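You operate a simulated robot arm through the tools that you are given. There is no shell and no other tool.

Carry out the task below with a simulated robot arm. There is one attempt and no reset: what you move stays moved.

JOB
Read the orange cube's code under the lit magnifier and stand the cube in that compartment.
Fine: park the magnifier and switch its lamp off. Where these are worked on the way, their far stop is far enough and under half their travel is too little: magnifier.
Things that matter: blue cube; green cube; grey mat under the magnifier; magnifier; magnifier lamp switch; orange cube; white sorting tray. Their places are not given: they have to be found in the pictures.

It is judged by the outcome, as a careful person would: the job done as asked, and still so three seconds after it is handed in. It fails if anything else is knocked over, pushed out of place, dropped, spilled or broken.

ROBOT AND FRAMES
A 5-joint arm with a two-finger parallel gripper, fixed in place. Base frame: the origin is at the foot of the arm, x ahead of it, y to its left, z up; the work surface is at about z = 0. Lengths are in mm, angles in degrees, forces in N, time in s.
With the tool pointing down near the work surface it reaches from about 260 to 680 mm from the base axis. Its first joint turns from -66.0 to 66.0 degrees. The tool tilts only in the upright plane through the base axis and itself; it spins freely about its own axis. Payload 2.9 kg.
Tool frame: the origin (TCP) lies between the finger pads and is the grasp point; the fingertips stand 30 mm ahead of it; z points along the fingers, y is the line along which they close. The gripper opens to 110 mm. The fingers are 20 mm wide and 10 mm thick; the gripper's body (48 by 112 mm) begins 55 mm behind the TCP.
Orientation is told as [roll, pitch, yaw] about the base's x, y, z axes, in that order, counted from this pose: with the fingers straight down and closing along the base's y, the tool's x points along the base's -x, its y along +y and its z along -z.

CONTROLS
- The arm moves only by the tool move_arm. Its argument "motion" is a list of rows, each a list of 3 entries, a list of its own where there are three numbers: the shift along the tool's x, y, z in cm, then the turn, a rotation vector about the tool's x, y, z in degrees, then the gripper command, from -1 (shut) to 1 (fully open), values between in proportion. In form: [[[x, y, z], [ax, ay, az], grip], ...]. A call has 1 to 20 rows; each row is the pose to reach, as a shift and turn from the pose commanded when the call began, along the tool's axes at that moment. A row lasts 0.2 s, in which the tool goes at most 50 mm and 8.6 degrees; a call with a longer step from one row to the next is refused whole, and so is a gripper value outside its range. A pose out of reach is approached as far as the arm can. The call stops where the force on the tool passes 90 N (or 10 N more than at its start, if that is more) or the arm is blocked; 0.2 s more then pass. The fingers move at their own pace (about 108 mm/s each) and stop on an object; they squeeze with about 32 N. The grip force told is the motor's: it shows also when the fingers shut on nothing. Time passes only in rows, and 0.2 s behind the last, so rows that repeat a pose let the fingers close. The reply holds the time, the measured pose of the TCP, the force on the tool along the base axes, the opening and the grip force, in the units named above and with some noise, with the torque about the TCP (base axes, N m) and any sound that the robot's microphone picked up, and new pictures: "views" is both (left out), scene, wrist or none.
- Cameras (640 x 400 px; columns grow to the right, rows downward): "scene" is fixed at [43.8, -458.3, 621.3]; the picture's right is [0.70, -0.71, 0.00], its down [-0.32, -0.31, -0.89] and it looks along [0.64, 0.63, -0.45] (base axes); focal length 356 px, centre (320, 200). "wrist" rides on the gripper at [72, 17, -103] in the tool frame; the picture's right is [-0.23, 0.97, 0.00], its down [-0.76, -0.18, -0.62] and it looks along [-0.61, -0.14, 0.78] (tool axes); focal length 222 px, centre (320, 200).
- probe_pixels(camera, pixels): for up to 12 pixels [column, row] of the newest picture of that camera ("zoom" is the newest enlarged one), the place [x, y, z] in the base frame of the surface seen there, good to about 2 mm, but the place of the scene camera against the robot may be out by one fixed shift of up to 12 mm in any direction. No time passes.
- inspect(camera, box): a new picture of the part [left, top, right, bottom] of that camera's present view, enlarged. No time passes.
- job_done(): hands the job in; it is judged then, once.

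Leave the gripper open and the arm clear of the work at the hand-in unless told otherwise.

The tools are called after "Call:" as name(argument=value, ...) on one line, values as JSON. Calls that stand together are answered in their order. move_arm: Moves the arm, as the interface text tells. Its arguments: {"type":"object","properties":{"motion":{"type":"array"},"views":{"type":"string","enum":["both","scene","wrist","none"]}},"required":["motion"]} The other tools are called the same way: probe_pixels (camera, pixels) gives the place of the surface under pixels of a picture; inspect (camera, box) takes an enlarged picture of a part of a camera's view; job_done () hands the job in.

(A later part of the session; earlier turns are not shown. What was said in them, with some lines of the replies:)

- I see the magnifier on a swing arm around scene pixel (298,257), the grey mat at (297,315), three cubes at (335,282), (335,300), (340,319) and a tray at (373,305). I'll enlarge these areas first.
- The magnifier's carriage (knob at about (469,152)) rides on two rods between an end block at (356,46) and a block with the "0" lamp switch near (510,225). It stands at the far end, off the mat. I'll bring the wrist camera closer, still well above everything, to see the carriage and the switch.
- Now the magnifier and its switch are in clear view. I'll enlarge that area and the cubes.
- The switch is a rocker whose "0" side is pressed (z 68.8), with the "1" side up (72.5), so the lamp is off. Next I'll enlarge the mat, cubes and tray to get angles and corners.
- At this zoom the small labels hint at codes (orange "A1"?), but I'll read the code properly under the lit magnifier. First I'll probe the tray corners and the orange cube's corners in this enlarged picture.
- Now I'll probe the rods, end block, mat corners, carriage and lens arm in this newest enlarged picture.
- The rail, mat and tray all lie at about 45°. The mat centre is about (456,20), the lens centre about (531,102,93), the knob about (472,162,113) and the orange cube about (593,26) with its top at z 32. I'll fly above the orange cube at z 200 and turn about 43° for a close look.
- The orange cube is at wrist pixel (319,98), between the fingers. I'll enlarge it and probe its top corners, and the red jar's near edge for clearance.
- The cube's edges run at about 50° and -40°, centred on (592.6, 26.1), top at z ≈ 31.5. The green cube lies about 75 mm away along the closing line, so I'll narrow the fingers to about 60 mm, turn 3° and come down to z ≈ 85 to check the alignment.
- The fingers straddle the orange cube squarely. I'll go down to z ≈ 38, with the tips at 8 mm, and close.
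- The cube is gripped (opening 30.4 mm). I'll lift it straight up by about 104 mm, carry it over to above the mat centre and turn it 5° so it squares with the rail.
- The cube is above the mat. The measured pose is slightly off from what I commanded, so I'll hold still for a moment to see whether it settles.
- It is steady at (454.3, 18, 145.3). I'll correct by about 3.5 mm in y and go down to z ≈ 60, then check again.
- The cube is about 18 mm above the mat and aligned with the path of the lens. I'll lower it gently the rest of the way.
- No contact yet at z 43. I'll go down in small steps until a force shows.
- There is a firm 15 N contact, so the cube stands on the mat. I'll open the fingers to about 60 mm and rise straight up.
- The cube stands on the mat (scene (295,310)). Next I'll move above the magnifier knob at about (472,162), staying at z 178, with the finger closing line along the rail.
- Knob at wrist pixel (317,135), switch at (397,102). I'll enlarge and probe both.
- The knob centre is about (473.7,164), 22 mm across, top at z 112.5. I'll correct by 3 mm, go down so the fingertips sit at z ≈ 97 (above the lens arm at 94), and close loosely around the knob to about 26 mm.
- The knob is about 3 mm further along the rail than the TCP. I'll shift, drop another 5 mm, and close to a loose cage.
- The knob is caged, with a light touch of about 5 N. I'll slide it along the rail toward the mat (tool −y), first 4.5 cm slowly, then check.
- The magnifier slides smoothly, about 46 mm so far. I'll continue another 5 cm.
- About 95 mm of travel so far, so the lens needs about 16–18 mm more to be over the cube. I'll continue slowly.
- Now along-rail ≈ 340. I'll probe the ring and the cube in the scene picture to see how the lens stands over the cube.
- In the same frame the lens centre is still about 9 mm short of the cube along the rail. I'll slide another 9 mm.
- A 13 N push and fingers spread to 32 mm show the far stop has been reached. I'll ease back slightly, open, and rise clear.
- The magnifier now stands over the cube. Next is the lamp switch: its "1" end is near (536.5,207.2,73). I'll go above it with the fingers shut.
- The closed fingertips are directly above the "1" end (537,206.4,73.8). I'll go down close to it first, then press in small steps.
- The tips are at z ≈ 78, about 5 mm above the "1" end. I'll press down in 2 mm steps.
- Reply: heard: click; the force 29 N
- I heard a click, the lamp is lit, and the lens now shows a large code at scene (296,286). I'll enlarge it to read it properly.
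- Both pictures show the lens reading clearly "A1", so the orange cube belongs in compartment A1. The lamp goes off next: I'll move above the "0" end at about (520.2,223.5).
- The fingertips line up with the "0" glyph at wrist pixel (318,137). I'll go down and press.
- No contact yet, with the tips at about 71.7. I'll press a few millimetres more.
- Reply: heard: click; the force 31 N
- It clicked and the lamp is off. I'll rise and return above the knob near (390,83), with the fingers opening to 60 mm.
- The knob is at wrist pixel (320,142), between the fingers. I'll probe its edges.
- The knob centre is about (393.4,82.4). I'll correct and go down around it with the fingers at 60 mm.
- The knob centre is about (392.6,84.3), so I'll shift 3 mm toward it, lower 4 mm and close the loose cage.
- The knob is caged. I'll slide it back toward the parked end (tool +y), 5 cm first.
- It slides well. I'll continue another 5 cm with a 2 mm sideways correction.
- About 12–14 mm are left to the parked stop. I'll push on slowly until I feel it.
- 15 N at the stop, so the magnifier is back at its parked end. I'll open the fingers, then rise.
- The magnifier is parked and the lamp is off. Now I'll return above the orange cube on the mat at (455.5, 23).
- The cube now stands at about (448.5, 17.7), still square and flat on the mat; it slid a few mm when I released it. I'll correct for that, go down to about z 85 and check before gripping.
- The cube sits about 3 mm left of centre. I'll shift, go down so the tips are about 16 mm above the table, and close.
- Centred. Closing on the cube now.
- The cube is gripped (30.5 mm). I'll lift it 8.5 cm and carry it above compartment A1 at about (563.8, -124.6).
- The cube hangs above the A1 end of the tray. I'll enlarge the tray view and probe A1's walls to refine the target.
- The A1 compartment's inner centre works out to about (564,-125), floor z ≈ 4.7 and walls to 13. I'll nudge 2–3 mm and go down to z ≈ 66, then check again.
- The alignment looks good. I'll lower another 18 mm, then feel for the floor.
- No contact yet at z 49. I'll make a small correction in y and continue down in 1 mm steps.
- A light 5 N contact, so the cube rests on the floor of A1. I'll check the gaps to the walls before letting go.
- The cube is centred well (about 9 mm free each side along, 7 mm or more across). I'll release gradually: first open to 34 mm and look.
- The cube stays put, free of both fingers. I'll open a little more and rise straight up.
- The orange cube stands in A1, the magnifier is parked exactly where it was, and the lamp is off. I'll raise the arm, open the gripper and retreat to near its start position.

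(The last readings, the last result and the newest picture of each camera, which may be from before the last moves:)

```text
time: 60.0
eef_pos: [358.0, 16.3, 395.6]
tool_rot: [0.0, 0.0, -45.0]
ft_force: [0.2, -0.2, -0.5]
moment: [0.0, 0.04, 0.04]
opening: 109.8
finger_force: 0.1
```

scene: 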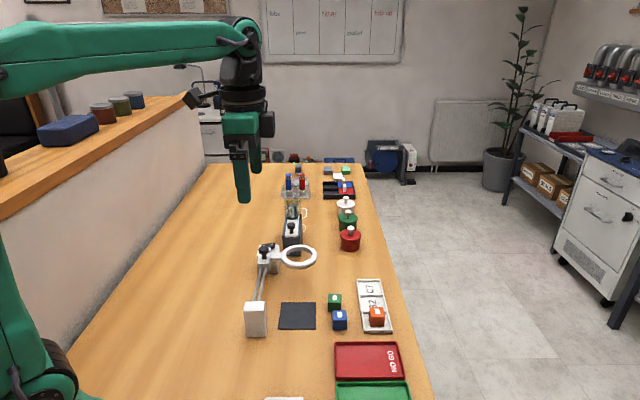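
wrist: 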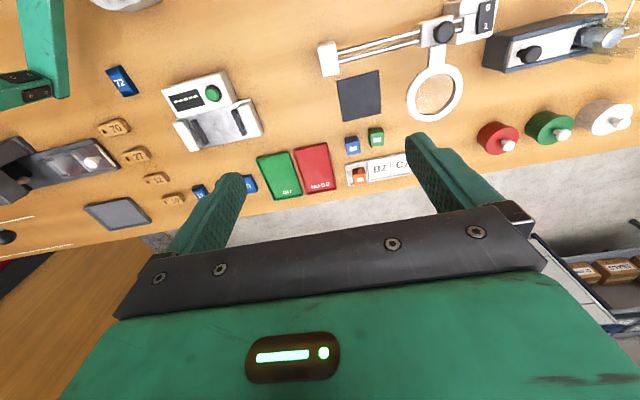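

I'll do a final check of the switch, magnifier and tray in the wrist view.

Call:
inspect(camera="wrist", box=[400, 0, 520, 75])

Call:
inspect(camera="wrist", box=[320, 110, 430, 190])

Call:
probe_pixels(camera="wrist", pixels=[[443, 33], [487, 10], [484, 24], [359, 175]])

```text
5.33 times, centred on (460, 38) of wrist
```

zoom: 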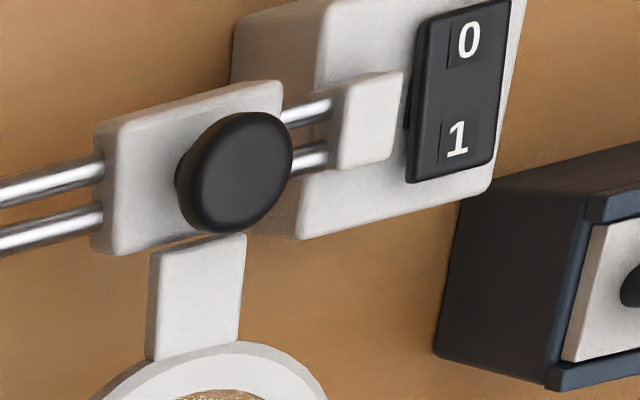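

```text
5.00 times, centred on (375, 150) of wrist
```

zoom: 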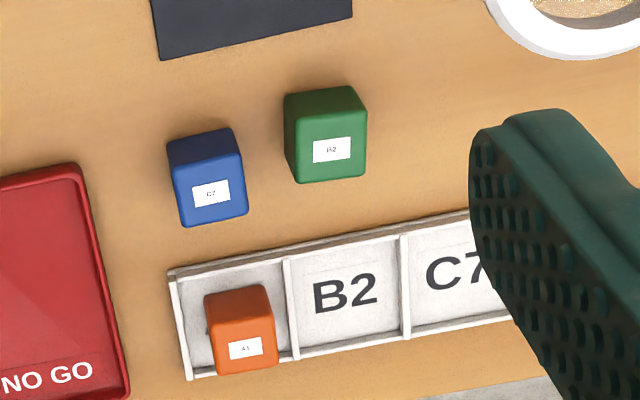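

```text
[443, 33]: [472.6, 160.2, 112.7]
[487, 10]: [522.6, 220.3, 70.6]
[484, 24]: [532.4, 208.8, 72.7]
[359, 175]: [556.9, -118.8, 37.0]
```

Everything checks out. The knob is back at its starting place within the measurement error, the "0" side of the switch is pressed and the lamp is dark. The orange cube stands in A1, and the blue and green cubes are untouched. The gripper is open and clear, so I'm handing the job in.

Call:
job_done()

```text
The job is handed in.
```

The orange cube's code read "A1" under the lit magnifier, and the cube now stands upright in compartment A1. I've handed the job in.

- **Magnifier:** I slid it to its far stop over the mat for the reading. It is now pushed back against its parked stop, where it started.
- **Lamp:** I switched it on for the reading and off again afterwards. The "0" side of the switch is pressed and the lamp is dark.
- **Cube:** It slid about 9 mm on the mat when I first released it there, but stayed flat and under the lens. In the tray I opened the fingers gradually and it stayed put.
- **Everything else:** The blue and green cubes look undisturbed in the last pictures. The arm is back near its start position with the gripper open.
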